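You operate a simulated robot arm through the tools that you are given. There is no shell and no other tool.

Carry out the task below with a simulated two-armed robot. There is one attempt and no reset: what you move stays moved.

TASK
On the sorting shelf, fold the yellow towel in half.

Only the result counts: the job must be done as asked and must still hold three seconds after the hand-in. Knocking over, shifting, dropping, spilling or breaking anything else fails it. Flat cloth is picked up by pressing the open fingertips on it (5 to 10 N) and closing them slowly along it; thin cloth reads only 2 to 8 mm in the jaws.

THE ROBOT
Two 7-joint arms with two-finger parallel grippers on one trunk, on a base that drives. Base frame: it is fixed to the floor where the robot stands at the start and does not move with it; the origin is under the middle of the robot, x ahead of it, y to its left, z up. Lengths are in cm, angles in degrees, forces in N, time in s.
The left shoulder is at the start at [5, 20.9, 119.6], the right one opposite. With the tool pointing down near the work surface each hand reaches from about 20 to 90 cm from the robot's upright axis, wherever it stands, measured 20 degrees to its own side. Places, roughly: sorting shelf [-170, 240, 90]; yellow towel [-175, 225, 100]. Payload 4.4 kg a hand.
The tool frame of a hand sits at the grasp point between the pads (the TCP): z along the fingers, y along the line on which they close. The tips reach 2.3 cm beyond it. The gripper opens to 9.4 cm. The fingers are 3.8 cm wide and 1 cm thick; the gripper's body (5.4 by 9.6 cm) begins 3.9 cm behind the TCP.
Orientation is that of the tool frame in the base frame, as a unit quaternion [w, x, y, z]. With the fingers straight down and closing along the base's y, the tool's x points along the base's -x, its y along +y and its z along -z.

THE INTERFACE
- The arms move only by the tool nudge_tool. It takes "left_steps", "right_steps" or both (then of equal length, played together; a hand with none holds still); each is one flat list of numbers, 7 for each row, row after row: the shift along the tool's x, y, z in cm, then the turn, a rotation vector about the tool's x, y, z in degrees, then the gripper command, from -1 (fully open) to 1 (shut), values between in proportion. In form: [x, y, z, ax, ay, az, fingers, x, y, z, ax, ay, az, fingers, ...]. A call has 1 to 20 rows; each row shifts and turns the commanded pose from where the row before left it, along the tool's axes as they then stand. Rows are played at 5 a second. More than 5 cm and 8.6 degrees between two rows, or a gripper value outside its range, and nothing of the call is played. Where a pose cannot be reached the arm comes as near as it can. A force on the tool above 40 N (or 10 N above the force at the start of the call, whichever is more), or a blocked arm, ends the call early, and 0.2 s more pass. Each finger travels about 10.8 cm/s and halts on what it meets, pressing with about 25 N; the grip force reading is that of the motor and also rises with nothing between the fingers. The clock runs only during rows and for 0.2 s after the last one: add rows that do not move to give the fingers time. It gives the time, the measured TCP pose, the force on the tool (base axes), the opening and the grip force at its end, in the units of the frame above (readings bear some noise), with the torque about the TCP (base axes, N m) and any sound that the robot's microphone picked up.
- Cameras (640 x 400 px; columns grow to the right, rows downward): "scene" is now at [15.25, 0.4, 136.1]; the picture's right is [0.02, -1.00, 0.00], its down [-0.64, -0.01, -0.77] and it looks along [0.77, 0.02, -0.64] (base axes); focal length 258 px, centre (320, 200). "left" rides on the left gripper at [8.6, -1.6, -7.4] in its tool frame; the picture's right is [0.18, 0.98, 0.00], its down [-0.58, 0.11, -0.81] and it looks along [-0.79, 0.15, 0.59] (tool axes); focal length 243 px, centre (320, 200). "right" rides on the right gripper at [8.6, 1.6, -7.5] in its tool frame; the picture's right is [-0.18, 0.98, 0.00], its down [-0.58, -0.11, -0.81] and it looks along [-0.79, -0.15, 0.59] (tool axes); focal length 243 px, centre (320, 200). There is no depth. A picture from a camera that has moved, and an enlarged one, comes with that camera's place and axes in the base frame and with its lens.
- capture(camera): a new picture of that camera. No time passes.
- slide_trunk(by): slides the trunk up (or, below 0, down) by that many cm; the arms and the scene camera ride with it, the base frame stays. It gives what a move gives, with no picture.
- base_move(legs): drives the robot by 1 to 6 legs, each [ahead, left, turn to the left] in cm, cm and degrees, along the robot's own axes; the way and the turn of a leg run together, so that a leg with both is an arc; at most 150 cm and 180 degrees a leg. The arms and the cameras ride along, it lands a little off, and it stops where it bumps. It gives what a move gives.
- aim_head(pan, tilt): turns the head with the scene camera to pan (to the left, within 80 degrees either way) and tilt (down, from -29 to 69), counted from straight ahead of the robot. It gives what a move gives.
- close_up(camera, box): a new picture of the part [left, top, right, bottom] of that camera's present view, enlarged. No time passes.
- sign_off(): hands the job in; it is judged then, once.

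Nothing tells you exact positions but the pictures and the camera data. Unless the task says otherwise, let go and move clear before handing in.

The tools are called after "Request:" as a command line: name --argument value ..., lists and objects as JSON in quotes. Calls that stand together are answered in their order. nudge_tool: Moves the arms, as the interface text tells. Its arguments: {"type":"object","properties":{"left_steps":{"type":"array","items":{"type":"number"}},"right_steps":{"type":"array","items":{"type":"number"}}},"required":[]} The other tools are called the same way: slide_trunk (by) slides the trunk up or down; base_move (legs) drives the base; aim_head (pan, tilt) turns the head that bears the scene camera; capture (camera) takes a picture; close_up (camera, box) takes an enlarged picture of a part of a camera's view; sign_off () hands the job in.

At the start:

```text
t: 0.0
left_tool_pos: [65.07, 33.8, 106.84]
left_ee_rot: [0.0, 0.0, 1.0, -0.001]
left_contact_force: [0.2, 0.1, -0.2]
left_ft_torque: [-0.01, 0.01, 0.01]
left_width: 9.39
left_grasp_force: 0.1
right_tool_pos: [54.36, -22.56, 109.24]
right_ee_rot: [0.0, 0.0, 1.0, 0.0]
right_contact_force: [-0.2, -0.1, 0.2]
right_ft_torque: [-0.01, 0.0, 0.01]
right_width: 9.4
right_grasp_force: 0.0
trunk travel left (down, up): [-27.5, 28.8]
robot x, y, heading: [0.22, -0.18, 0.0]
head pan, tilt: [1.2, 39.6]
```

scene: 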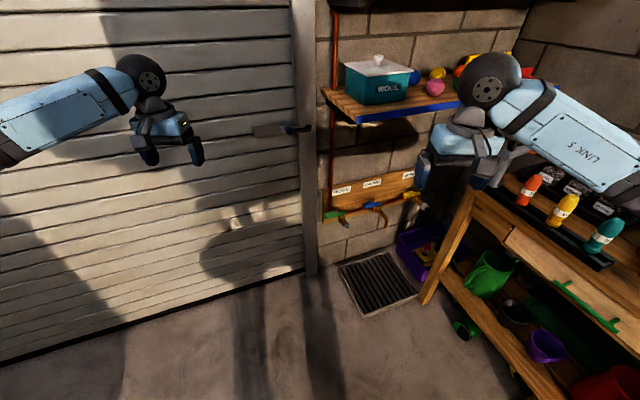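
right: 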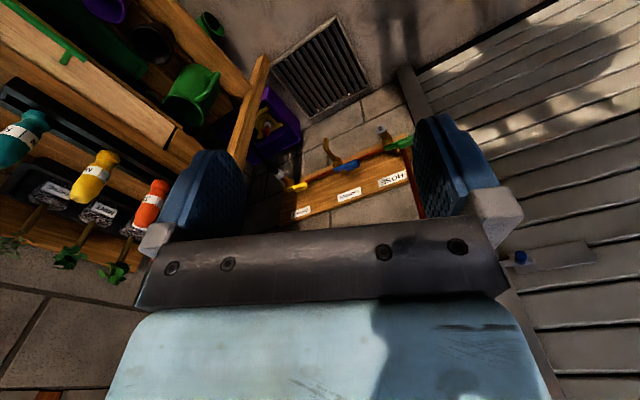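
left: 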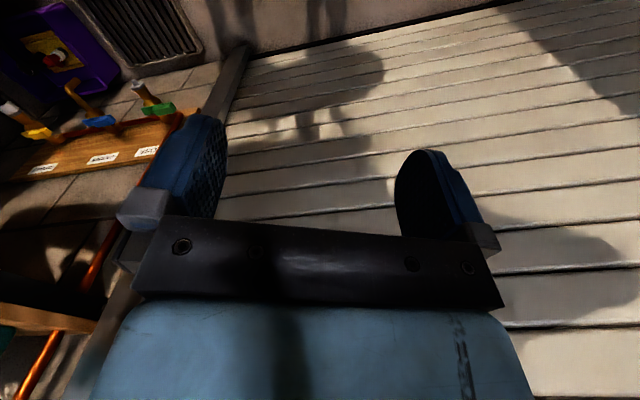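

I see a garage door ahead and a workbench to the right; the sorting shelf should be behind me to the left at about [-170, 240, 90]. I will pan the head left to look before driving.

Request:
aim_head --pan 80 --tilt 20

Request:
capture --camera "scene"

```text
t: 1.5
left_tool_pos: [65.18, 33.87, 106.93]
left_ee_rot: [0.0, 0.0, 1.0, 0.0]
left_contact_force: [0.3, -0.4, 0.3]
left_ft_torque: [0.02, 0.03, 0.01]
left_width: 9.39
left_grasp_force: 0.1
right_tool_pos: [54.42, -22.66, 109.28]
right_ee_rot: [0.0, 0.0, 1.0, 0.0]
right_contact_force: [-0.2, 0.0, 0.5]
right_ft_torque: [0.01, -0.02, -0.01]
right_width: 9.39
right_grasp_force: 0.0
trunk travel left (down, up): [-27.5, 28.8]
robot x, y, heading: [0.29, 0.07, -0.0]
head pan, tilt: [80.0, 20.0]
```

```text
taken
camera scene: at [8.35, 9.39, 139.19], right [0.98, -0.17, 0.0], down [-0.06, -0.34, -0.94], along [0.16, 0.93, -0.34], focal length 258 px, centre (320, 200)
```

scene: 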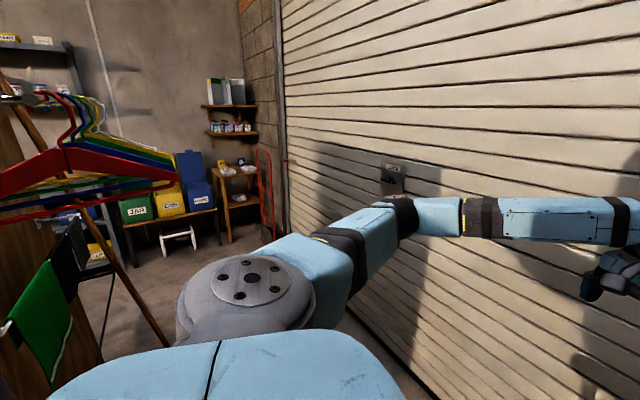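

The view shows a clothes rack with hangers close on the left-behind side and the far wall with boxes. Before turning I will draw both hands in to make the robot's footprint smaller.

Request:
nudge_tool --left_steps '[4, 0, 0, 0, 0, 0, -1, 4, 0, 0, 0, 0, 0, -1, 4, 0, 0, 0, 0, 0, -1, 4, 0, 0, 0, 0, 0, -1, 4, 0, 0, 0, 0, 0, -1, 4, 0, 0, 0, 0, 0, -1, 4, 0, 0, 0, 0, 0, -1]' --right_steps '[3, 0, 0, 0, 0, 0, -1, 3, 0, 0, 0, 0, 0, -1, 3, 0, 0, 0, 0, 0, -1, 3, 0, 0, 0, 0, 0, -1, 3, 0, 0, 0, 0, 0, -1, 2, 0, 0, 0, 0, 0, -1, 1, 0, 0, 0, 0, 0, -1]'

Request:
capture --camera "scene"

```text
t: 3.1
left_tool_pos: [37.37, 33.69, 107.0]
left_ee_rot: [0.001, 0.0, 1.0, 0.0]
left_contact_force: [-0.1, -0.4, 0.1]
left_ft_torque: [-0.02, 0.02, 0.03]
left_width: 9.4
left_grasp_force: 0.0
right_tool_pos: [36.45, -22.51, 109.48]
right_ee_rot: [0.0, 0.0, 1.0, -0.001]
right_contact_force: [0.2, 0.0, 0.1]
right_ft_torque: [-0.02, -0.03, -0.01]
right_width: 9.42
right_grasp_force: 0.0
trunk travel left (down, up): [-27.5, 28.8]
robot x, y, heading: [-0.03, 0.04, -0.2]
head pan, tilt: [80.0, 20.0]
```

```text
taken
camera scene: at [8.21, 9.4, 139.2], right [0.98, -0.17, 0.0], down [-0.06, -0.34, -0.94], along [0.16, 0.93, -0.34], focal length 258 px, centre (320, 200)
```

scene: 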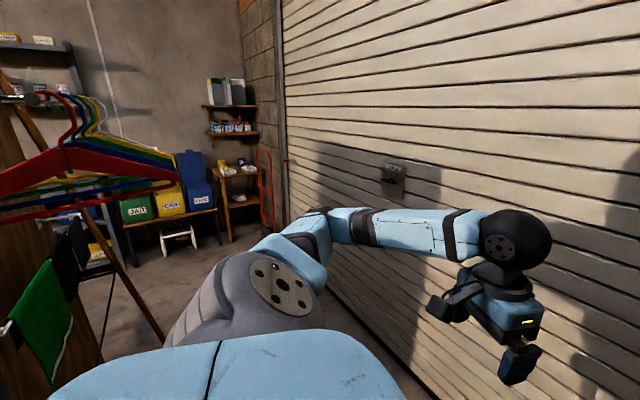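

The hands are in. I will turn the base by 35° to the left and look again to locate the rack and the shelf.

Request:
base_move --legs '[[0, 0, 35]]'

Request:
capture --camera "scene"

```text
t: 5.2
left_tool_pos: [11.51, 49.05, 106.89]
left_ee_rot: [0.0, -0.3, 0.954, 0.0]
left_contact_force: [0.0, 0.8, 0.4]
left_ft_torque: [0.02, -0.07, 0.01]
left_width: 9.4
left_grasp_force: 0.0
right_tool_pos: [42.83, 2.45, 109.23]
right_ee_rot: [0.0, -0.299, 0.954, 0.0]
right_contact_force: [0.3, -0.2, 0.2]
right_ft_torque: [0.01, 0.0, -0.01]
right_width: 9.44
right_grasp_force: 0.1
trunk travel left (down, up): [-27.5, 28.8]
robot x, y, heading: [0.47, -0.07, 34.6]
head pan, tilt: [80.0, 20.0]
```

```text
taken
camera scene: at [1.58, 12.53, 139.19], right [0.91, 0.42, 0.0], down [0.14, -0.31, -0.94], along [-0.4, 0.85, -0.34], focal length 258 px, centre (320, 200)
```

scene: 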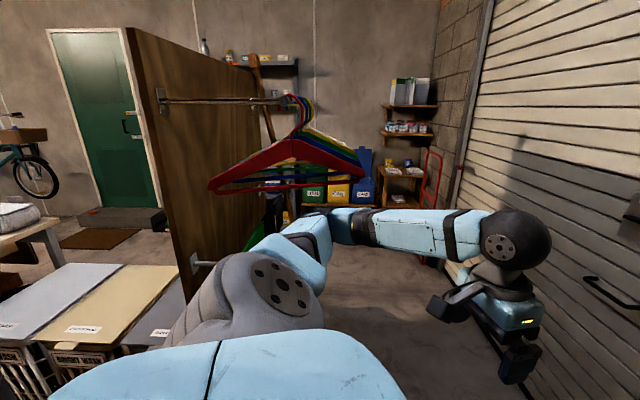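

A wooden partition with hangers on a rail is about 70 cm in front-left, and the shelf appears to be beyond it. I will look at the floor and passage to the right of the partition before driving.

Request:
aim_head --pan 55 --tilt 40

Request:
capture --camera "scene"

Request:
aim_head --pan 80 --tilt 5

Request:
capture --camera "scene"

```text
t: 6.1
left_tool_pos: [11.47, 49.02, 106.88]
left_ee_rot: [-0.001, -0.3, 0.954, 0.0]
left_contact_force: [-0.2, -0.5, 0.3]
left_ft_torque: [0.0, 0.0, 0.0]
left_width: 9.4
left_grasp_force: 0.1
right_tool_pos: [42.92, 2.49, 109.35]
right_ee_rot: [0.0, -0.3, 0.954, 0.0]
right_contact_force: [-0.2, 1.0, -0.5]
right_ft_torque: [-0.01, -0.02, 0.04]
right_width: 9.4
right_grasp_force: 0.1
trunk travel left (down, up): [-27.5, 28.8]
robot x, y, heading: [0.35, 0.1, 34.8]
head pan, tilt: [55.0, 40.0]
```

```text
taken
camera scene: at [5.52, 12.58, 136.05], right [1.0, 0.0, 0.0], down [0.0, -0.64, -0.77], along [0.0, 0.77, -0.64], focal length 258 px, centre (320, 200)
```

scene: 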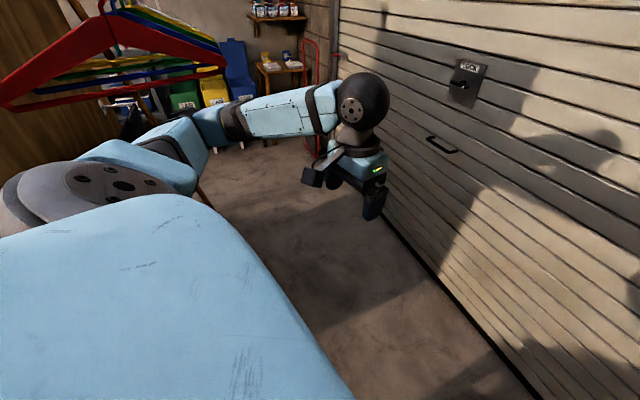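

```text
t: 7.1
left_tool_pos: [11.45, 49.08, 106.92]
left_ee_rot: [0.0, -0.299, 0.954, 0.0]
left_contact_force: [0.5, -0.4, -0.4]
left_ft_torque: [-0.02, 0.0, 0.0]
left_width: 9.38
left_grasp_force: 0.0
right_tool_pos: [42.92, 2.5, 109.39]
right_ee_rot: [0.0, -0.301, 0.954, 0.0]
right_contact_force: [0.9, -0.4, -0.8]
right_ft_torque: [0.0, 0.04, 0.03]
right_width: 9.4
right_grasp_force: 0.1
trunk travel left (down, up): [-27.5, 28.8]
robot x, y, heading: [0.25, -0.08, 34.9]
head pan, tilt: [80.0, 5.0]
```

```text
taken
camera scene: at [1.65, 12.41, 141.62], right [0.91, 0.42, 0.0], down [0.04, -0.08, -1.0], along [-0.42, 0.9, -0.09], focal length 258 px, centre (320, 200)
```

scene: 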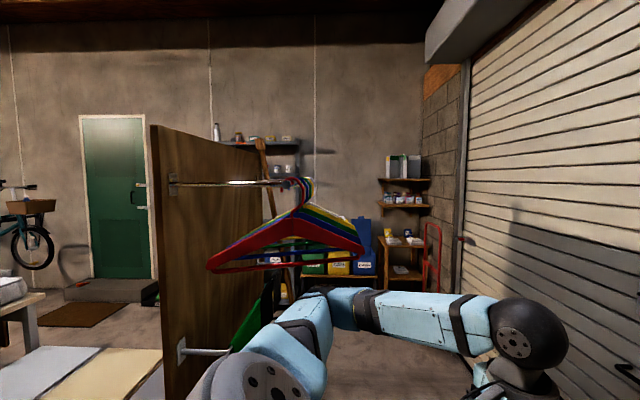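

The passage between the hangers and the garage door looks about 90 cm wide, running at roughly heading 110°. I will shift a little toward the door and turn left, then re-measure.

Request:
base_move --legs '[[18, -5, 0], [0, 0, 40]]'

Request:
aim_head --pan 35 --tilt 25

Request:
capture --camera "scene"

Request:
aim_head --pan 80 --tilt 25

Request:
capture --camera "scene"

```text
t: 9.9
left_tool_pos: [15.15, 55.97, 107.07]
left_ee_rot: [0.006, -0.412, 0.911, -0.003]
left_contact_force: [0.4, 0.9, -0.6]
left_ft_torque: [-0.05, 0.05, 0.0]
left_width: 9.41
left_grasp_force: 0.1
right_tool_pos: [57.16, 17.95, 109.66]
right_ee_rot: [0.004, -0.403, 0.915, -0.007]
right_contact_force: [0.3, 0.2, -0.2]
right_ft_torque: [-0.01, 0.0, -0.03]
right_width: 9.41
right_grasp_force: 0.0
trunk travel left (down, up): [-27.5, 28.8]
robot x, y, heading: [16.64, 5.47, 48.5]
head pan, tilt: [80.0, 5.0]
stopped in leg 2: the robot was blocked; the commanded pose is now the measured one
```

```text
t: 11.0
left_tool_pos: [14.92, 55.76, 107.21]
left_ee_rot: [0.008, -0.413, 0.911, -0.001]
left_contact_force: [-0.2, -0.1, -0.8]
left_ft_torque: [-0.02, 0.02, 0.02]
left_width: 9.39
left_grasp_force: 0.0
right_tool_pos: [57.06, 17.79, 109.87]
right_ee_rot: [0.006, -0.407, 0.913, -0.005]
right_contact_force: [0.1, 0.3, -0.3]
right_ft_torque: [0.0, 0.0, -0.01]
right_width: 9.38
right_grasp_force: 0.0
trunk travel left (down, up): [-27.5, 28.8]
robot x, y, heading: [16.99, 5.69, 48.9]
head pan, tilt: [35.0, 25.0]
```

```text
taken
camera scene: at [20.54, 19.58, 138.55], right [0.99, -0.11, 0.01], down [-0.03, -0.41, -0.91], along [0.1, 0.9, -0.42], focal length 258 px, centre (320, 200)
```

scene: 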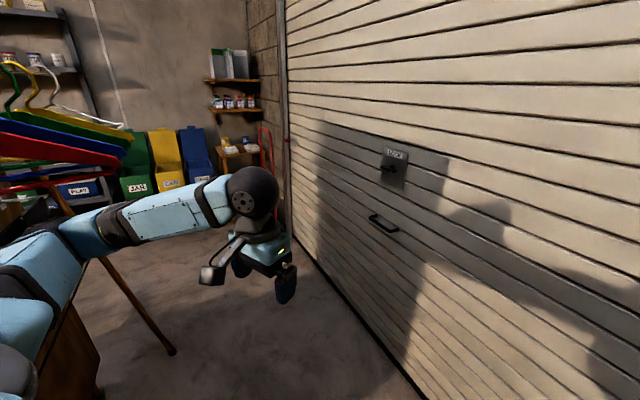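

```text
t: 12.1
left_tool_pos: [14.99, 55.71, 107.1]
left_ee_rot: [0.008, -0.414, 0.91, -0.001]
left_contact_force: [0.5, 0.2, 0.2]
left_ft_torque: [0.02, 0.01, 0.01]
left_width: 9.38
left_grasp_force: 0.0
right_tool_pos: [57.02, 17.7, 109.87]
right_ee_rot: [0.006, -0.407, 0.913, -0.005]
right_contact_force: [-0.5, 0.8, 0.3]
right_ft_torque: [0.0, 0.02, 0.02]
right_width: 9.41
right_grasp_force: 0.0
trunk travel left (down, up): [-27.5, 28.8]
robot x, y, heading: [16.75, 6.0, 48.5]
head pan, tilt: [80.0, 25.0]
```

```text
taken
camera scene: at [13.78, 17.61, 138.42], right [0.78, 0.63, 0.02], down [0.28, -0.32, -0.9], along [-0.56, 0.71, -0.43], focal length 258 px, centre (320, 200)
```

scene: 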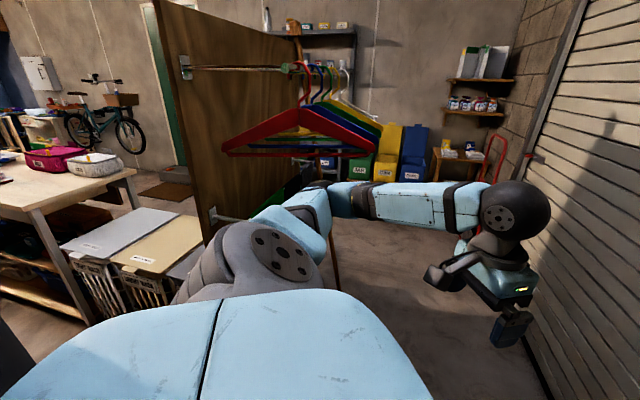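

The base was blocked during the turn, with a slight tilt; I suspect the left elbow or base touches something near the hanger rail. I will look closely before moving again.

Request:
close_up --camera "scene" --box '[180, 40, 420, 260]'

Request:
capture --camera "left"

Request:
aim_head --pan 80 --tilt 65

Request:
capture --camera "scene"

Request:
aim_head --pan 0 --tilt 69

Request:
capture --camera "scene"

Request:
aim_head --pan -75 --tilt 45

Request:
capture --camera "scene"

```text
1.82 times, centred on (300, 150) of scene
camera zoom: at [13.78, 17.61, 138.42], right [0.78, 0.63, 0.02], down [0.28, -0.32, -0.9], along [-0.56, 0.71, -0.43], focal length 469 px, centre (356, 291)
```

zoom: 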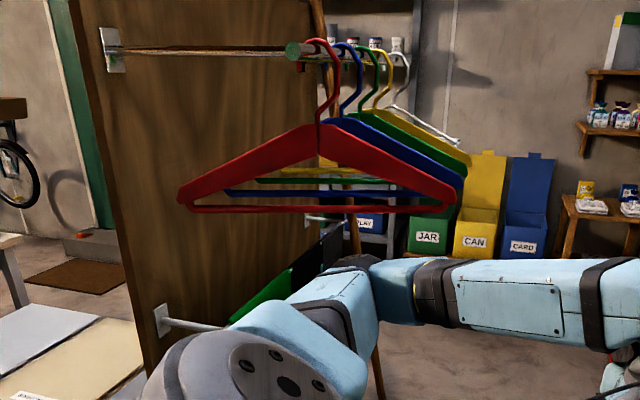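

```text
taken
camera left: at [10.37, 48.18, 114.68], right [-0.86, 0.51, -0.01], down [0.29, 0.51, 0.81], along [0.42, 0.7, -0.58], focal length 243 px, centre (320, 200)
```

left: 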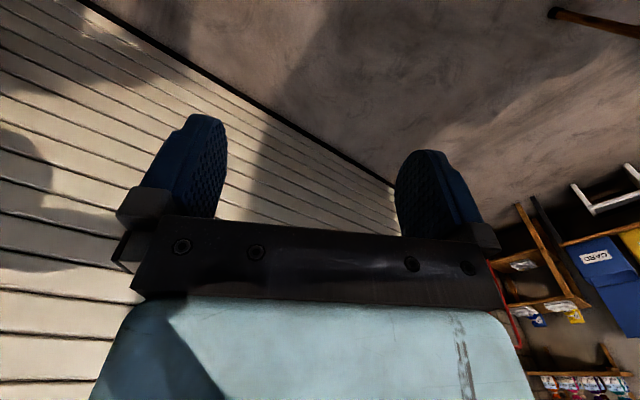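

```text
t: 13.2
left_tool_pos: [15.05, 55.6, 107.19]
left_ee_rot: [0.008, -0.413, 0.911, -0.001]
left_contact_force: [-0.4, 0.1, 0.6]
left_ft_torque: [-0.02, -0.01, 0.03]
left_width: 9.41
left_grasp_force: 0.0
right_tool_pos: [56.91, 17.6, 109.8]
right_ee_rot: [0.006, -0.407, 0.914, -0.006]
right_contact_force: [0.8, -0.4, -0.4]
right_ft_torque: [-0.02, 0.0, -0.01]
right_width: 9.4
right_grasp_force: 0.0
trunk travel left (down, up): [-27.5, 28.8]
robot x, y, heading: [17.11, 6.05, 48.8]
head pan, tilt: [80.0, 65.0]
```

```text
taken
camera scene: at [15.82, 15.19, 132.88], right [0.78, 0.63, 0.02], down [0.57, -0.7, -0.42], along [-0.25, 0.34, -0.91], focal length 258 px, centre (320, 200)
```

scene: 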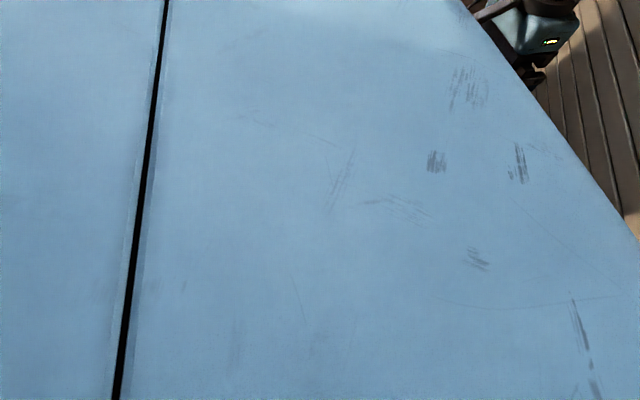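

```text
t: 14.7
left_tool_pos: [15.0, 55.69, 107.35]
left_ee_rot: [0.009, -0.413, 0.911, -0.001]
left_contact_force: [-1.1, -0.1, -0.4]
left_ft_torque: [0.01, 0.01, 0.0]
left_width: 9.44
left_grasp_force: 0.1
right_tool_pos: [56.92, 17.63, 109.77]
right_ee_rot: [0.006, -0.407, 0.914, -0.004]
right_contact_force: [1.0, -0.1, -0.6]
right_ft_torque: [0.01, 0.0, 0.0]
right_width: 9.4
right_grasp_force: 0.0
trunk travel left (down, up): [-27.5, 28.8]
robot x, y, heading: [16.93, 5.92, 48.8]
head pan, tilt: [0.0, 68.8]
```

```text
taken
camera scene: at [23.32, 14.65, 132.61], right [0.75, -0.66, 0.01], down [-0.61, -0.7, -0.38], along [0.25, 0.28, -0.93], focal length 258 px, centre (320, 200)
```

scene: 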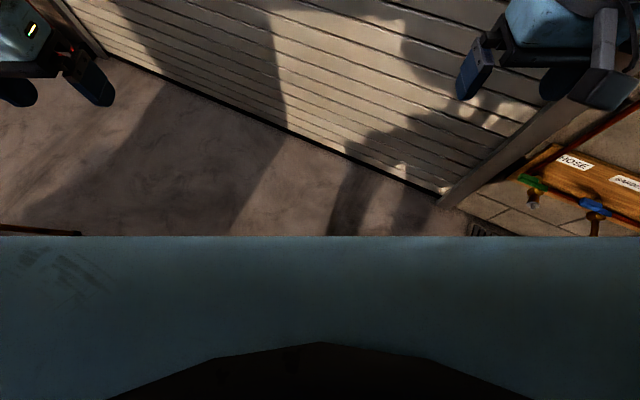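

```text
t: 16.2
left_tool_pos: [15.02, 55.76, 107.12]
left_ee_rot: [0.008, -0.412, 0.911, -0.001]
left_contact_force: [0.1, 0.1, 0.7]
left_ft_torque: [0.0, -0.01, 0.0]
left_width: 9.41
left_grasp_force: 0.1
right_tool_pos: [56.97, 17.63, 109.72]
right_ee_rot: [0.006, -0.406, 0.914, -0.004]
right_contact_force: [0.2, -0.4, 0.0]
right_ft_torque: [0.04, 0.0, -0.01]
right_width: 9.41
right_grasp_force: 0.0
trunk travel left (down, up): [-27.5, 28.8]
robot x, y, heading: [16.8, 5.82, 48.9]
head pan, tilt: [-75.0, 45.0]
```

```text
taken
camera scene: at [26.88, 6.82, 135.5], right [-0.44, -0.9, -0.01], down [-0.62, 0.32, -0.71], along [0.65, -0.31, -0.7], focal length 258 px, centre (320, 200)
```

scene: 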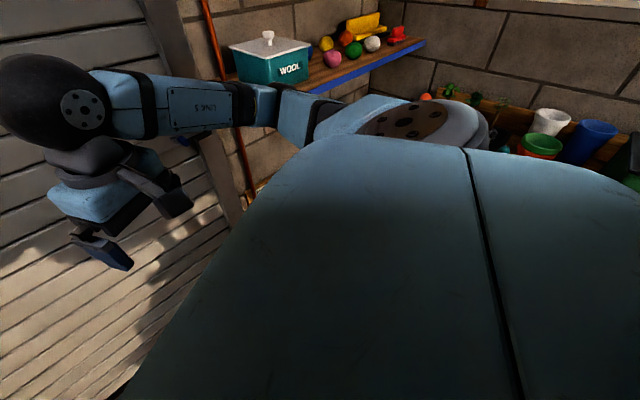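

The left elbow sticks out about 55 cm sideways and most likely touched the lower bar end or the towels hanging next to the panel. I will undo the turn, and check that the rack is undisturbed.

Request:
base_move --legs '[[0, 0, -14]]'

Request:
aim_head --pan 80 --tilt 25

Request:
capture --camera "scene"

```text
t: 17.4
left_tool_pos: [28.2, 54.95, 106.9]
left_ee_rot: [0.0, -0.301, 0.954, 0.0]
left_contact_force: [0.0, 0.0, 0.3]
left_ft_torque: [-0.03, -0.01, -0.02]
left_width: 9.41
left_grasp_force: 0.0
right_tool_pos: [60.09, 8.09, 109.03]
right_ee_rot: [-0.003, -0.295, 0.955, -0.005]
right_contact_force: [0.7, 0.7, -1.1]
right_ft_torque: [-0.01, -0.04, -0.01]
right_width: 9.4
right_grasp_force: 0.1
trunk travel left (down, up): [-27.5, 28.8]
robot x, y, heading: [16.82, 6.01, 35.1]
head pan, tilt: [-75.0, 45.0]
```

```text
t: 19.8
left_tool_pos: [28.15, 54.88, 107.02]
left_ee_rot: [0.0, -0.301, 0.953, -0.001]
left_contact_force: [-0.1, -0.1, 0.5]
left_ft_torque: [0.01, -0.03, 0.0]
left_width: 9.39
left_grasp_force: 0.0
right_tool_pos: [59.97, 8.13, 109.14]
right_ee_rot: [-0.003, -0.295, 0.956, -0.004]
right_contact_force: [0.1, -0.1, 0.5]
right_ft_torque: [0.0, 0.0, -0.01]
right_width: 9.4
right_grasp_force: 0.0
trunk travel left (down, up): [-27.5, 28.8]
robot x, y, heading: [17.06, 5.81, 35.1]
head pan, tilt: [80.0, 25.0]
```

```text
taken
camera scene: at [18.42, 18.23, 138.38], right [0.91, 0.42, 0.0], down [0.18, -0.38, -0.91], along [-0.38, 0.82, -0.42], focal length 258 px, centre (320, 200)
```

scene: 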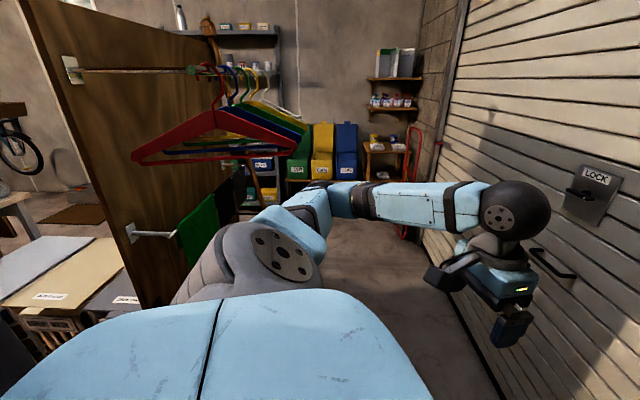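

The rack looks undisturbed. The tilt direction suggests it may instead have been the right elbow against the wool shelf, so I check that side now.

Request:
aim_head --pan -55 --tilt 35

Request:
capture --camera "scene"

Request:
capture --camera "right"

```text
t: 22.0
left_tool_pos: [28.1, 54.96, 106.97]
left_ee_rot: [0.0, -0.301, 0.954, 0.0]
left_contact_force: [1.0, 0.2, 0.1]
left_ft_torque: [-0.01, 0.02, -0.02]
left_width: 9.4
left_grasp_force: 0.1
right_tool_pos: [60.07, 8.04, 109.04]
right_ee_rot: [-0.002, -0.295, 0.956, -0.003]
right_contact_force: [-0.6, 0.0, 0.8]
right_ft_torque: [-0.01, -0.01, -0.04]
right_width: 9.4
right_grasp_force: 0.1
trunk travel left (down, up): [-27.5, 28.8]
robot x, y, heading: [16.94, 5.93, 34.9]
head pan, tilt: [-55.0, 35.0]
```

```text
taken
camera scene: at [30.59, 6.88, 136.8], right [-0.34, -0.94, 0.0], down [-0.54, 0.2, -0.82], along [0.77, -0.28, -0.57], focal length 258 px, centre (320, 200)
```

scene: 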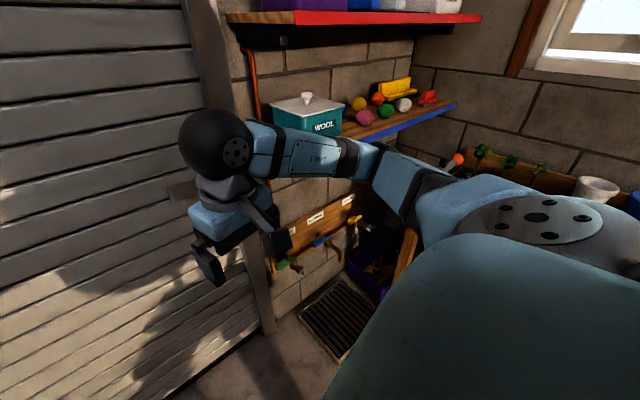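

```text
taken
camera right: at [52.01, 4.58, 116.63], right [-0.4, 0.92, -0.01], down [0.54, 0.24, 0.8], along [0.74, 0.32, -0.6], focal length 243 px, centre (320, 200)
```

right: 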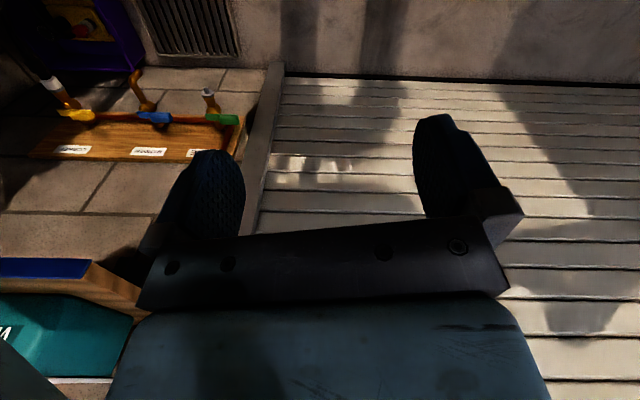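

The wool shelf looks untouched and about 20 cm away from the elbow, so the contact is still unclear. I will look at the bench side on the right-rear before choosing a path.

Request:
aim_head --pan -80 --tilt 30

Request:
capture --camera "scene"

Request:
aim_head --pan 80 --tilt 50

Request:
capture --camera "scene"

```text
t: 22.9
left_tool_pos: [28.1, 54.95, 106.93]
left_ee_rot: [-0.001, -0.302, 0.953, -0.001]
left_contact_force: [0.7, 0.1, 0.5]
left_ft_torque: [0.01, 0.0, 0.02]
left_width: 9.39
left_grasp_force: 0.0
right_tool_pos: [59.93, 8.0, 109.07]
right_ee_rot: [-0.003, -0.294, 0.956, -0.003]
right_contact_force: [0.6, 0.2, 0.7]
right_ft_torque: [0.02, -0.01, 0.0]
right_width: 9.4
right_grasp_force: 0.0
trunk travel left (down, up): [-27.5, 28.8]
robot x, y, heading: [16.44, 6.18, 34.9]
head pan, tilt: [-80.0, 30.0]
```

```text
taken
camera scene: at [28.72, 3.5, 137.58], right [-0.71, -0.71, 0.0], down [-0.35, 0.35, -0.87], along [0.61, -0.61, -0.5], focal length 258 px, centre (320, 200)
```

scene: 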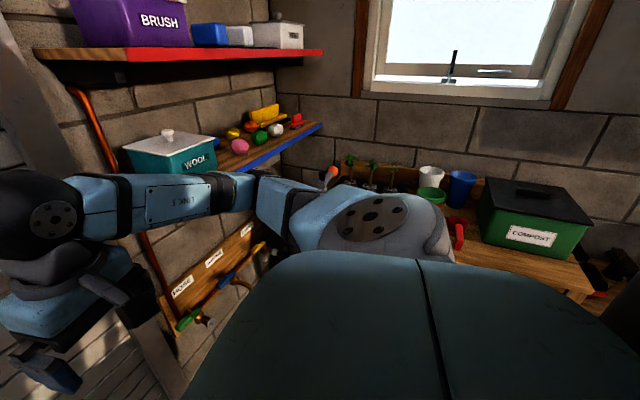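

```text
t: 25.3
left_tool_pos: [28.13, 54.88, 107.0]
left_ee_rot: [0.0, -0.301, 0.954, 0.001]
left_contact_force: [0.6, 0.3, 0.7]
left_ft_torque: [0.01, 0.01, -0.02]
left_width: 9.43
left_grasp_force: 0.0
right_tool_pos: [59.95, 8.02, 109.03]
right_ee_rot: [-0.003, -0.295, 0.955, -0.003]
right_contact_force: [0.7, 0.7, 0.3]
right_ft_torque: [0.02, -0.01, -0.02]
right_width: 9.4
right_grasp_force: 0.0
trunk travel left (down, up): [-27.5, 28.8]
robot x, y, heading: [16.89, 5.78, 35.0]
head pan, tilt: [80.0, 50.0]
```

```text
taken
camera scene: at [19.06, 16.86, 134.63], right [0.91, 0.42, 0.0], down [0.32, -0.69, -0.64], along [-0.27, 0.58, -0.77], focal length 258 px, centre (320, 200)
```

scene: 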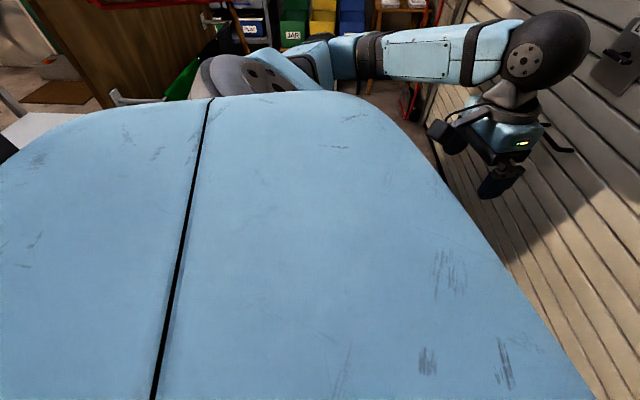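

Triangulating again puts the wool shelf's front corner at about [83, -8, 107], which is right where the right elbow was, so that was the contact; nothing looks displaced. I will back away from both shelf and rack, then turn in the open.

Request:
base_move --legs '[[-16, -11, 0]]'

Request:
base_move --legs '[[0, 0, 40]]'

Request:
aim_head --pan 80 --tilt 25

Request:
capture --camera "scene"

```text
t: 27.0
left_tool_pos: [21.13, 36.77, 107.0]
left_ee_rot: [0.0, -0.301, 0.954, 0.0]
left_contact_force: [-1.4, -0.3, 0.2]
left_ft_torque: [0.02, -0.04, 0.04]
left_width: 9.38
left_grasp_force: 0.0
right_tool_pos: [52.93, -10.09, 109.11]
right_ee_rot: [-0.001, -0.296, 0.955, -0.004]
right_contact_force: [-0.7, 0.2, -0.2]
right_ft_torque: [0.01, 0.01, 0.02]
right_width: 9.42
right_grasp_force: 0.1
trunk travel left (down, up): [-27.5, 28.8]
robot x, y, heading: [10.04, -12.43, 35.1]
head pan, tilt: [80.0, 50.0]
```

```text
t: 29.2
left_tool_pos: [-12.87, 32.54, 106.92]
left_ee_rot: [-0.001, -0.608, 0.794, 0.0]
left_contact_force: [0.4, 0.3, 0.5]
left_ft_torque: [-0.03, 0.0, -0.01]
left_width: 9.38
left_grasp_force: 0.1
right_tool_pos: [41.59, 16.99, 109.06]
right_ee_rot: [-0.001, -0.603, 0.798, -0.004]
right_contact_force: [0.2, 0.3, 1.6]
right_ft_torque: [-0.01, 0.0, -0.02]
right_width: 9.4
right_grasp_force: 0.1
trunk travel left (down, up): [-27.5, 28.8]
robot x, y, heading: [10.05, -12.72, 75.0]
head pan, tilt: [80.0, 50.0]
```

```text
t: 30.1
left_tool_pos: [-12.94, 32.65, 106.96]
left_ee_rot: [-0.001, -0.608, 0.794, 0.0]
left_contact_force: [-0.3, -0.6, 0.7]
left_ft_torque: [-0.01, 0.06, -0.01]
left_width: 9.42
left_grasp_force: 0.1
right_tool_pos: [41.71, 16.94, 109.16]
right_ee_rot: [-0.002, -0.603, 0.798, -0.004]
right_contact_force: [-0.2, -0.7, 0.0]
right_ft_torque: [0.02, 0.02, 0.0]
right_width: 9.4
right_grasp_force: 0.1
trunk travel left (down, up): [-27.5, 28.8]
robot x, y, heading: [9.84, -12.38, 74.7]
head pan, tilt: [80.0, 25.0]
```

```text
taken
camera scene: at [3.28, -1.73, 138.37], right [0.42, 0.91, 0.0], down [0.38, -0.18, -0.91], along [-0.82, 0.38, -0.42], focal length 258 px, centre (320, 200)
```

scene: 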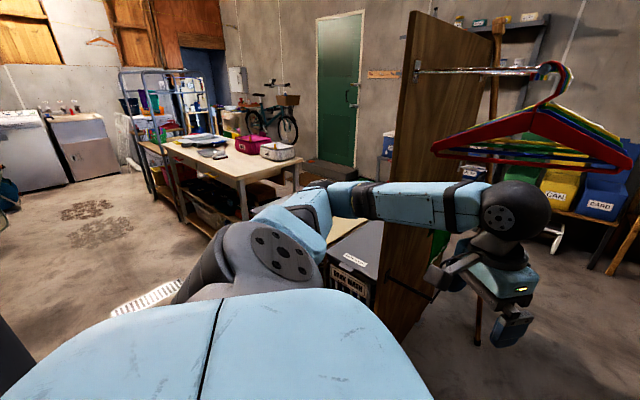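

The turn went freely and the open room with a long table is on the left. I continue turning to heading ~110° so I face along the passage.

Request:
base_move --legs '[[0, 0, 36]]'

Request:
aim_head --pan 0 --tilt 30

Request:
capture --camera "scene"

Request:
aim_head --pan 50 --tilt 30

Request:
capture --camera "scene"

```text
t: 32.2
left_tool_pos: [-35.21, 10.19, 106.86]
left_ee_rot: [0.001, 0.827, -0.562, 0.001]
left_contact_force: [0.1, -0.6, -0.5]
left_ft_torque: [-0.04, -0.02, 0.01]
left_width: 9.39
left_grasp_force: 0.1
right_tool_pos: [17.72, 30.15, 109.15]
right_ee_rot: [0.0, 0.824, -0.567, 0.004]
right_contact_force: [0.1, -0.2, -0.8]
right_ft_torque: [-0.01, 0.0, 0.0]
right_width: 9.41
right_grasp_force: 0.1
trunk travel left (down, up): [-27.5, 28.8]
robot x, y, heading: [9.94, -12.29, 111.5]
head pan, tilt: [80.0, 25.0]
```

```text
t: 33.8
left_tool_pos: [-35.19, 10.08, 106.93]
left_ee_rot: [0.0, 0.827, -0.562, 0.001]
left_contact_force: [-0.1, 0.3, -0.3]
left_ft_torque: [-0.02, -0.01, 0.02]
left_width: 9.4
left_grasp_force: 0.0
right_tool_pos: [17.74, 30.09, 109.18]
right_ee_rot: [-0.001, 0.824, -0.566, 0.005]
right_contact_force: [0.0, 0.4, 0.3]
right_ft_torque: [0.0, -0.05, -0.02]
right_width: 9.4
right_grasp_force: 0.0
trunk travel left (down, up): [-27.5, 28.8]
robot x, y, heading: [9.94, -12.26, 111.4]
head pan, tilt: [0.0, 30.0]
```

```text
taken
camera scene: at [4.04, 2.52, 137.58], right [0.93, 0.37, 0.0], down [0.18, -0.46, -0.87], along [-0.32, 0.8, -0.5], focal length 258 px, centre (320, 200)
```

scene: 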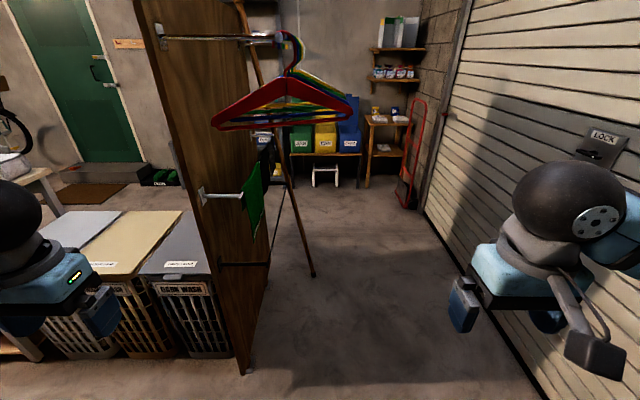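

```text
t: 35.0
left_tool_pos: [-35.29, 10.05, 106.9]
left_ee_rot: [0.001, 0.827, -0.562, 0.0]
left_contact_force: [0.1, -0.4, 0.0]
left_ft_torque: [-0.01, 0.03, -0.02]
left_width: 9.38
left_grasp_force: 0.1
right_tool_pos: [17.7, 30.09, 109.18]
right_ee_rot: [0.0, 0.824, -0.567, 0.004]
right_contact_force: [0.2, -0.9, 0.7]
right_ft_torque: [0.01, 0.01, -0.05]
right_width: 9.41
right_grasp_force: 0.2
trunk travel left (down, up): [-27.5, 28.8]
robot x, y, heading: [9.48, -11.98, 111.6]
head pan, tilt: [50.0, 30.0]
```

```text
taken
camera scene: at [-1.2, -3.03, 137.58], right [0.32, 0.95, 0.0], down [0.47, -0.16, -0.87], along [-0.82, 0.27, -0.5], focal length 258 px, centre (320, 200)
```

scene: 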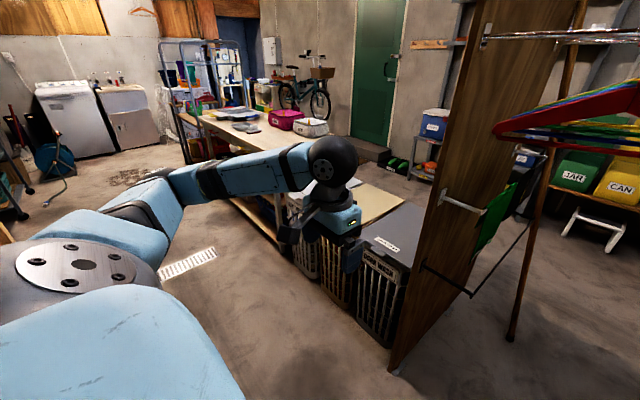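

The passage is now clearly visible: hangers reach about 11 cm right of the rack line at height 120+, and the door is at ~105 cm. I will lower the trunk so the arms pass under the hangers, shift right a bit, and stretch the arms forward to bring the elbows in.

Request:
slide_trunk --by -24

Request:
base_move --legs '[[0, -25, 0]]'

Request:
nudge_tool --left_steps '[-4.06, -1.87, 0, 0, 0, 0, -1, -4.06, -1.87, 0, 0, 0, 0, -1, -4.06, -1.87, 0, 0, 0, 0, -1, -4.06, -1.87, 0, 0, 0, 0, -1, -4.06, -1.87, 0, 0, 0, 0, -1, -4.06, -1.87, 0, 0, 0, 0, -1, -4.06, -1.87, 0, 0, 0, 0, -1, -4.06, -1.87, 0, 0, 0, 0, -1, -4.06, -1.87, 0, 0, 0, 0, -1, -4.06, -1.87, 0, 0, 0, 0, -1]' --right_steps '[-4.16, 0.75, 0, 0, 0, 0, -1, -4.16, 0.75, 0, 0, 0, 0, -1, -4.16, 0.75, 0, 0, 0, 0, -1, -4.16, 0.75, 0, 0, 0, 0, -1, -4.16, 0.75, 0, 0, 0, 0, -1, -4.16, 0.75, 0, 0, 0, 0, -1, -4.16, 0.75, 0, 0, 0, 0, -1, -4.16, 0.75, 0, 0, 0, 0, -1, -4.16, 0.75, 0, 0, 0, 0, -1, -4.16, 0.75, 0, 0, 0, 0, -1]'

Request:
aim_head --pan 40 --tilt 30

Request:
capture --camera "scene"

Request:
aim_head --pan -40 --tilt 30

Request:
capture --camera "scene"

```text
t: 37.5
left_tool_pos: [-35.25, 10.04, 82.93]
left_ee_rot: [0.001, 0.827, -0.562, 0.0]
left_contact_force: [-0.4, -0.2, 0.3]
left_ft_torque: [-0.01, 0.0, -0.01]
left_width: 9.4
left_grasp_force: 0.0
right_tool_pos: [17.71, 30.02, 85.16]
right_ee_rot: [0.001, 0.823, -0.567, 0.005]
right_contact_force: [-0.3, 0.4, -0.4]
right_ft_torque: [0.02, -0.03, 0.01]
right_width: 9.41
right_grasp_force: 0.0
trunk travel left (down, up): [-3.5, 52.8]
robot x, y, heading: [9.68, -12.09, 111.6]
head pan, tilt: [50.0, 30.0]
```

```text
t: 40.2
left_tool_pos: [-12.24, 19.34, 82.81]
left_ee_rot: [0.001, 0.826, -0.563, 0.0]
left_contact_force: [0.4, 0.0, 0.8]
left_ft_torque: [0.03, -0.01, 0.0]
left_width: 9.42
left_grasp_force: 0.1
right_tool_pos: [40.8, 39.19, 85.11]
right_ee_rot: [0.0, 0.822, -0.569, 0.004]
right_contact_force: [-0.5, 0.6, 0.4]
right_ft_torque: [0.04, 0.0, 0.01]
right_width: 9.42
right_grasp_force: 0.0
trunk travel left (down, up): [-3.5, 52.8]
robot x, y, heading: [32.69, -3.73, 111.4]
head pan, tilt: [50.0, 30.0]
```

```text
t: 42.4
left_tool_pos: [-9.64, 64.37, 82.7]
left_ee_rot: [0.001, 0.826, -0.563, 0.001]
left_contact_force: [0.3, 0.7, -0.4]
left_ft_torque: [0.01, 0.01, -0.04]
left_width: 9.39
left_grasp_force: 0.1
right_tool_pos: [19.01, 75.61, 84.57]
right_ee_rot: [-0.001, 0.823, -0.568, 0.005]
right_contact_force: [0.3, -0.2, -0.1]
right_ft_torque: [0.0, -0.02, 0.02]
right_width: 9.39
right_grasp_force: 0.1
trunk travel left (down, up): [-3.5, 52.8]
robot x, y, heading: [32.56, -3.33, 111.3]
head pan, tilt: [50.0, 30.0]
```

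```text
t: 43.1
left_tool_pos: [-9.72, 64.28, 82.76]
left_ee_rot: [0.0, 0.826, -0.563, 0.001]
left_contact_force: [0.4, 0.4, 0.2]
left_ft_torque: [-0.02, 0.02, 0.03]
left_width: 9.42
left_grasp_force: 0.0
right_tool_pos: [19.11, 75.5, 84.63]
right_ee_rot: [0.0, 0.823, -0.568, 0.005]
right_contact_force: [-0.2, -0.5, 0.6]
right_ft_torque: [0.03, 0.04, 0.01]
right_width: 9.4
right_grasp_force: 0.0
trunk travel left (down, up): [-3.5, 52.8]
robot x, y, heading: [32.99, -3.71, 111.2]
head pan, tilt: [40.0, 30.0]
```

```text
taken
camera scene: at [22.35, 7.48, 113.58], right [0.48, 0.88, 0.0], down [0.44, -0.24, -0.87], along [-0.76, 0.41, -0.5], focal length 258 px, centre (320, 200)
```

scene: 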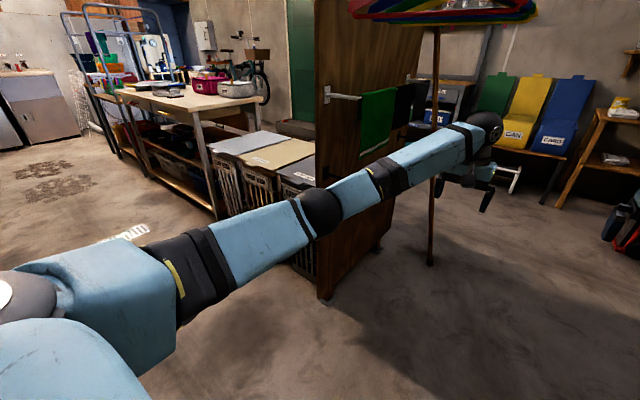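

```text
t: 44.7
left_tool_pos: [-9.62, 64.16, 82.66]
left_ee_rot: [0.0, 0.826, -0.563, 0.001]
left_contact_force: [0.4, -0.3, -0.3]
left_ft_torque: [0.01, -0.01, -0.02]
left_width: 9.41
left_grasp_force: 0.1
right_tool_pos: [19.15, 75.5, 84.69]
right_ee_rot: [0.0, 0.823, -0.569, 0.004]
right_contact_force: [-0.6, -0.3, 0.1]
right_ft_torque: [-0.01, -0.02, 0.01]
right_width: 9.4
right_grasp_force: 0.0
trunk travel left (down, up): [-3.5, 52.8]
robot x, y, heading: [32.59, -3.12, 111.3]
head pan, tilt: [-40.0, 30.0]
```

```text
taken
camera scene: at [33.17, 11.73, 113.58], right [0.95, -0.32, 0.0], down [-0.16, -0.47, -0.87], along [0.28, 0.82, -0.5], focal length 258 px, centre (320, 200)
```

scene: 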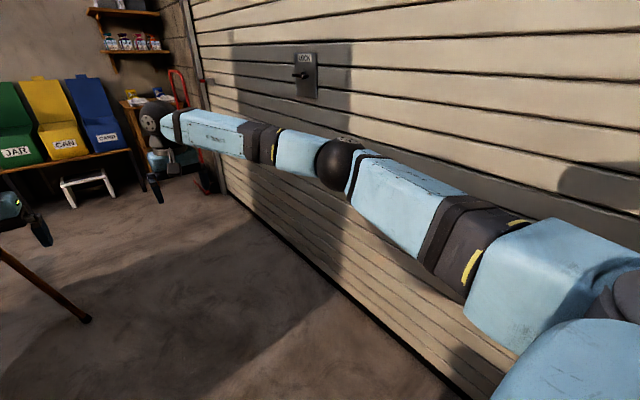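

Both arms are now nearly straight with elbows in. I shift 20 cm right to the middle of the passage, then drive forward in stages.

Request:
base_move --legs '[[0, -20, 0], [60, 0, 0]]'

Request:
aim_head --pan 45 --tilt 25

Request:
capture --camera "scene"

Request:
aim_head --pan 0 --tilt 25

Request:
capture --camera "scene"

```text
t: 50.1
left_tool_pos: [-13.66, 128.32, 82.58]
left_ee_rot: [0.001, 0.828, -0.561, 0.001]
left_contact_force: [0.2, -0.1, -0.3]
left_ft_torque: [0.0, -0.01, -0.02]
left_width: 9.42
left_grasp_force: 0.2
right_tool_pos: [15.04, 139.71, 84.72]
right_ee_rot: [0.0, 0.824, -0.566, 0.004]
right_contact_force: [0.5, 0.2, 0.3]
right_ft_torque: [-0.01, 0.01, -0.01]
right_width: 9.4
right_grasp_force: 0.0
trunk travel left (down, up): [-3.5, 52.8]
robot x, y, heading: [29.01, 60.87, 111.8]
head pan, tilt: [-40.0, 30.0]
```

```text
t: 51.7
left_tool_pos: [-13.56, 128.3, 82.81]
left_ee_rot: [0.0, 0.828, -0.561, 0.0]
left_contact_force: [0.3, 0.0, -0.5]
left_ft_torque: [0.07, -0.02, -0.01]
left_width: 9.36
left_grasp_force: 0.1
right_tool_pos: [14.95, 139.71, 84.78]
right_ee_rot: [0.0, 0.824, -0.566, 0.004]
right_contact_force: [0.5, 0.5, 0.4]
right_ft_torque: [0.01, 0.01, -0.01]
right_width: 9.42
right_grasp_force: 0.1
trunk travel left (down, up): [-3.5, 52.8]
robot x, y, heading: [28.97, 60.99, 111.9]
head pan, tilt: [45.0, 25.0]
```

```text
taken
camera scene: at [18.11, 71.09, 114.38], right [0.4, 0.92, 0.0], down [0.39, -0.17, -0.91], along [-0.83, 0.36, -0.42], focal length 258 px, centre (320, 200)
```

scene: 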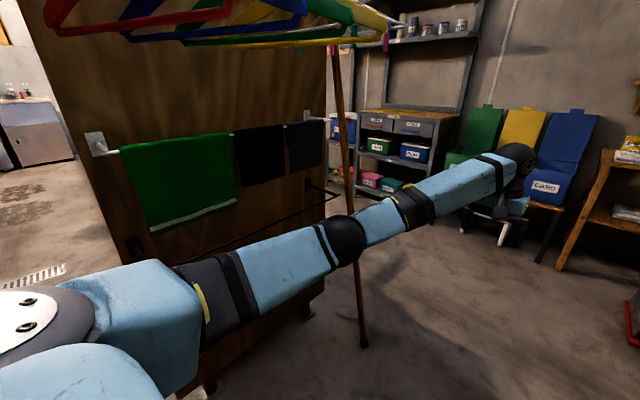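

```text
t: 52.8
left_tool_pos: [-13.66, 128.18, 82.76]
left_ee_rot: [0.001, 0.828, -0.561, 0.0]
left_contact_force: [-0.2, 0.0, -1.0]
left_ft_torque: [-0.01, -0.01, 0.01]
left_width: 9.39
left_grasp_force: 0.1
right_tool_pos: [14.99, 139.69, 84.76]
right_ee_rot: [0.0, 0.824, -0.566, 0.004]
right_contact_force: [0.2, -0.7, 0.4]
right_ft_torque: [0.04, -0.01, 0.0]
right_width: 9.4
right_grasp_force: 0.0
trunk travel left (down, up): [-3.5, 52.8]
robot x, y, heading: [29.59, 61.15, 111.8]
head pan, tilt: [0.0, 25.0]
```

```text
taken
camera scene: at [23.16, 75.99, 114.38], right [0.93, 0.37, 0.0], down [0.16, -0.39, -0.91], along [-0.34, 0.84, -0.42], focal length 258 px, centre (320, 200)
```

scene: 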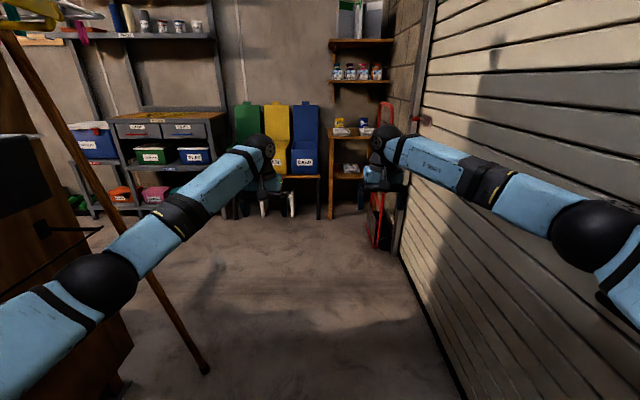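

The wooden-topped unit with labelled drawers at the back-left is the sorting shelf. The broom stick foot is at about [-49, 123], well left of my left elbow, so I drive on straight past it.

Request:
base_move --legs '[[100, 0, -1]]'

Request:
aim_head --pan 35 --tilt 25

Request:
capture --camera "scene"

Request:
aim_head --pan 80 --tilt 30

Request:
capture --camera "scene"

```text
t: 58.1
left_tool_pos: [-46.24, 225.84, 82.72]
left_ee_rot: [0.001, 0.815, -0.579, 0.001]
left_contact_force: [-0.7, 0.1, -0.1]
left_ft_torque: [-0.01, 0.0, 0.01]
left_width: 9.41
left_grasp_force: 0.0
right_tool_pos: [-17.0, 236.06, 84.76]
right_ee_rot: [0.0, 0.811, -0.584, 0.004]
right_contact_force: [-0.1, -0.6, 0.5]
right_ft_torque: [-0.01, -0.01, -0.01]
right_width: 9.37
right_grasp_force: 0.0
trunk travel left (down, up): [-3.5, 52.8]
robot x, y, heading: [-6.58, 156.5, 109.0]
head pan, tilt: [0.0, 25.0]
```

```text
t: 59.1
left_tool_pos: [-46.24, 225.83, 82.72]
left_ee_rot: [-0.001, 0.815, -0.579, 0.0]
left_contact_force: [-0.4, -0.7, 0.2]
left_ft_torque: [-0.01, -0.01, -0.03]
left_width: 9.42
left_grasp_force: 0.1
right_tool_pos: [-17.02, 236.0, 84.73]
right_ee_rot: [0.0, 0.811, -0.585, 0.004]
right_contact_force: [0.4, 0.6, 0.0]
right_ft_torque: [0.03, -0.02, 0.01]
right_width: 9.37
right_grasp_force: 0.0
trunk travel left (down, up): [-3.5, 52.8]
robot x, y, heading: [-6.59, 156.54, 109.4]
head pan, tilt: [35.0, 25.0]
```

```text
taken
camera scene: at [-16.18, 168.68, 114.38], right [0.59, 0.81, 0.0], down [0.34, -0.25, -0.91], along [-0.73, 0.53, -0.42], focal length 258 px, centre (320, 200)
```

scene: 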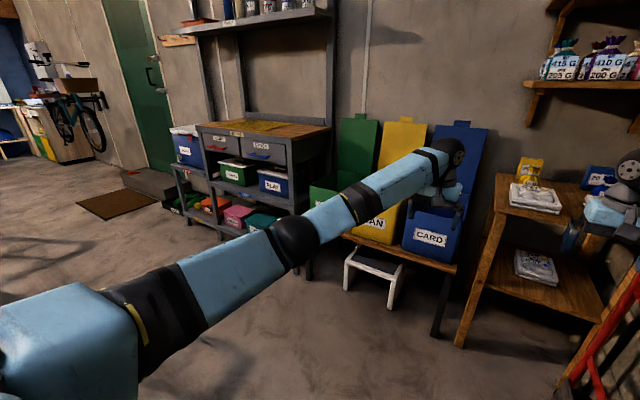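

```text
t: 60.2
left_tool_pos: [-46.24, 225.87, 82.72]
left_ee_rot: [0.001, 0.815, -0.58, 0.0]
left_contact_force: [-0.4, 0.2, 0.3]
left_ft_torque: [0.01, 0.01, 0.0]
left_width: 9.37
left_grasp_force: 0.0
right_tool_pos: [-16.98, 236.03, 84.6]
right_ee_rot: [0.0, 0.81, -0.586, 0.005]
right_contact_force: [-0.1, 1.3, -0.2]
right_ft_torque: [0.04, -0.02, -0.01]
right_width: 9.39
right_grasp_force: 0.1
trunk travel left (down, up): [-3.5, 52.8]
robot x, y, heading: [-6.4, 156.76, 109.0]
head pan, tilt: [80.0, 30.0]
```

```text
taken
camera scene: at [-17.66, 161.85, 113.58], right [-0.16, 0.99, 0.0], down [0.49, 0.08, -0.87], along [-0.86, -0.14, -0.5], focal length 258 px, centre (320, 200)
```

scene: 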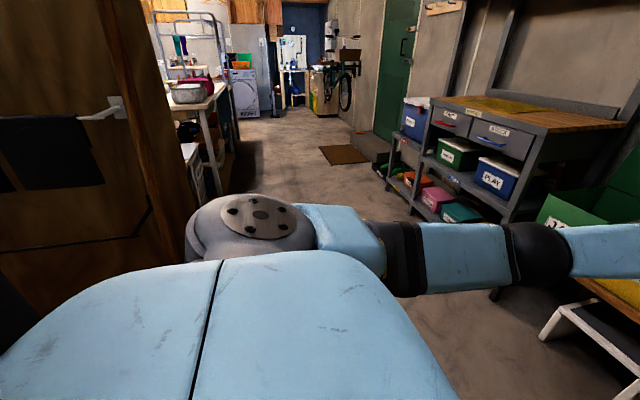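

The yellow towel lies flat on the wooden top of the sorting shelf. I zoom in to locate it before planning the final approach.

Request:
close_up --camera "scene" --box '[380, 60, 640, 222]'

Request:
aim_head --pan 40 --tilt 10

Request:
capture --camera "scene"

```text
2.46 times, centred on (510, 141) of scene
camera zoom: at [-17.66, 161.85, 113.58], right [-0.16, 0.99, 0.0], down [0.49, 0.08, -0.87], along [-0.86, -0.14, -0.5], focal length 635 px, centre (-148, 345)
```

zoom: 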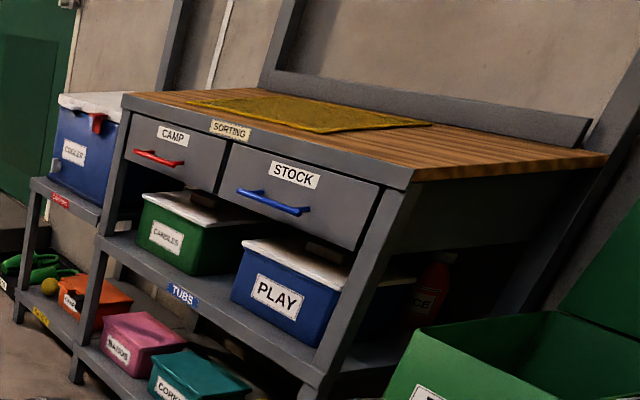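

```text
t: 61.3
left_tool_pos: [-46.15, 225.92, 82.68]
left_ee_rot: [0.0, 0.815, -0.58, 0.0]
left_contact_force: [0.3, 0.4, -0.4]
left_ft_torque: [0.01, 0.02, -0.04]
left_width: 9.41
left_grasp_force: 0.2
right_tool_pos: [-16.95, 236.03, 84.66]
right_ee_rot: [-0.001, 0.811, -0.585, 0.004]
right_contact_force: [-0.2, -0.8, -0.1]
right_ft_torque: [0.01, -0.03, 0.03]
right_width: 9.4
right_grasp_force: 0.0
trunk travel left (down, up): [-3.5, 52.8]
robot x, y, heading: [-6.56, 156.62, 109.0]
head pan, tilt: [40.0, 10.0]
```

```text
taken
camera scene: at [-16.71, 168.04, 116.81], right [0.51, 0.86, 0.0], down [0.15, -0.09, -0.98], along [-0.85, 0.51, -0.17], focal length 258 px, centre (320, 200)
```

scene: 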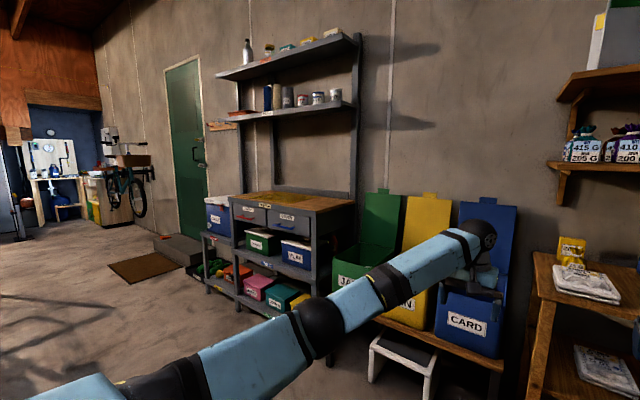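

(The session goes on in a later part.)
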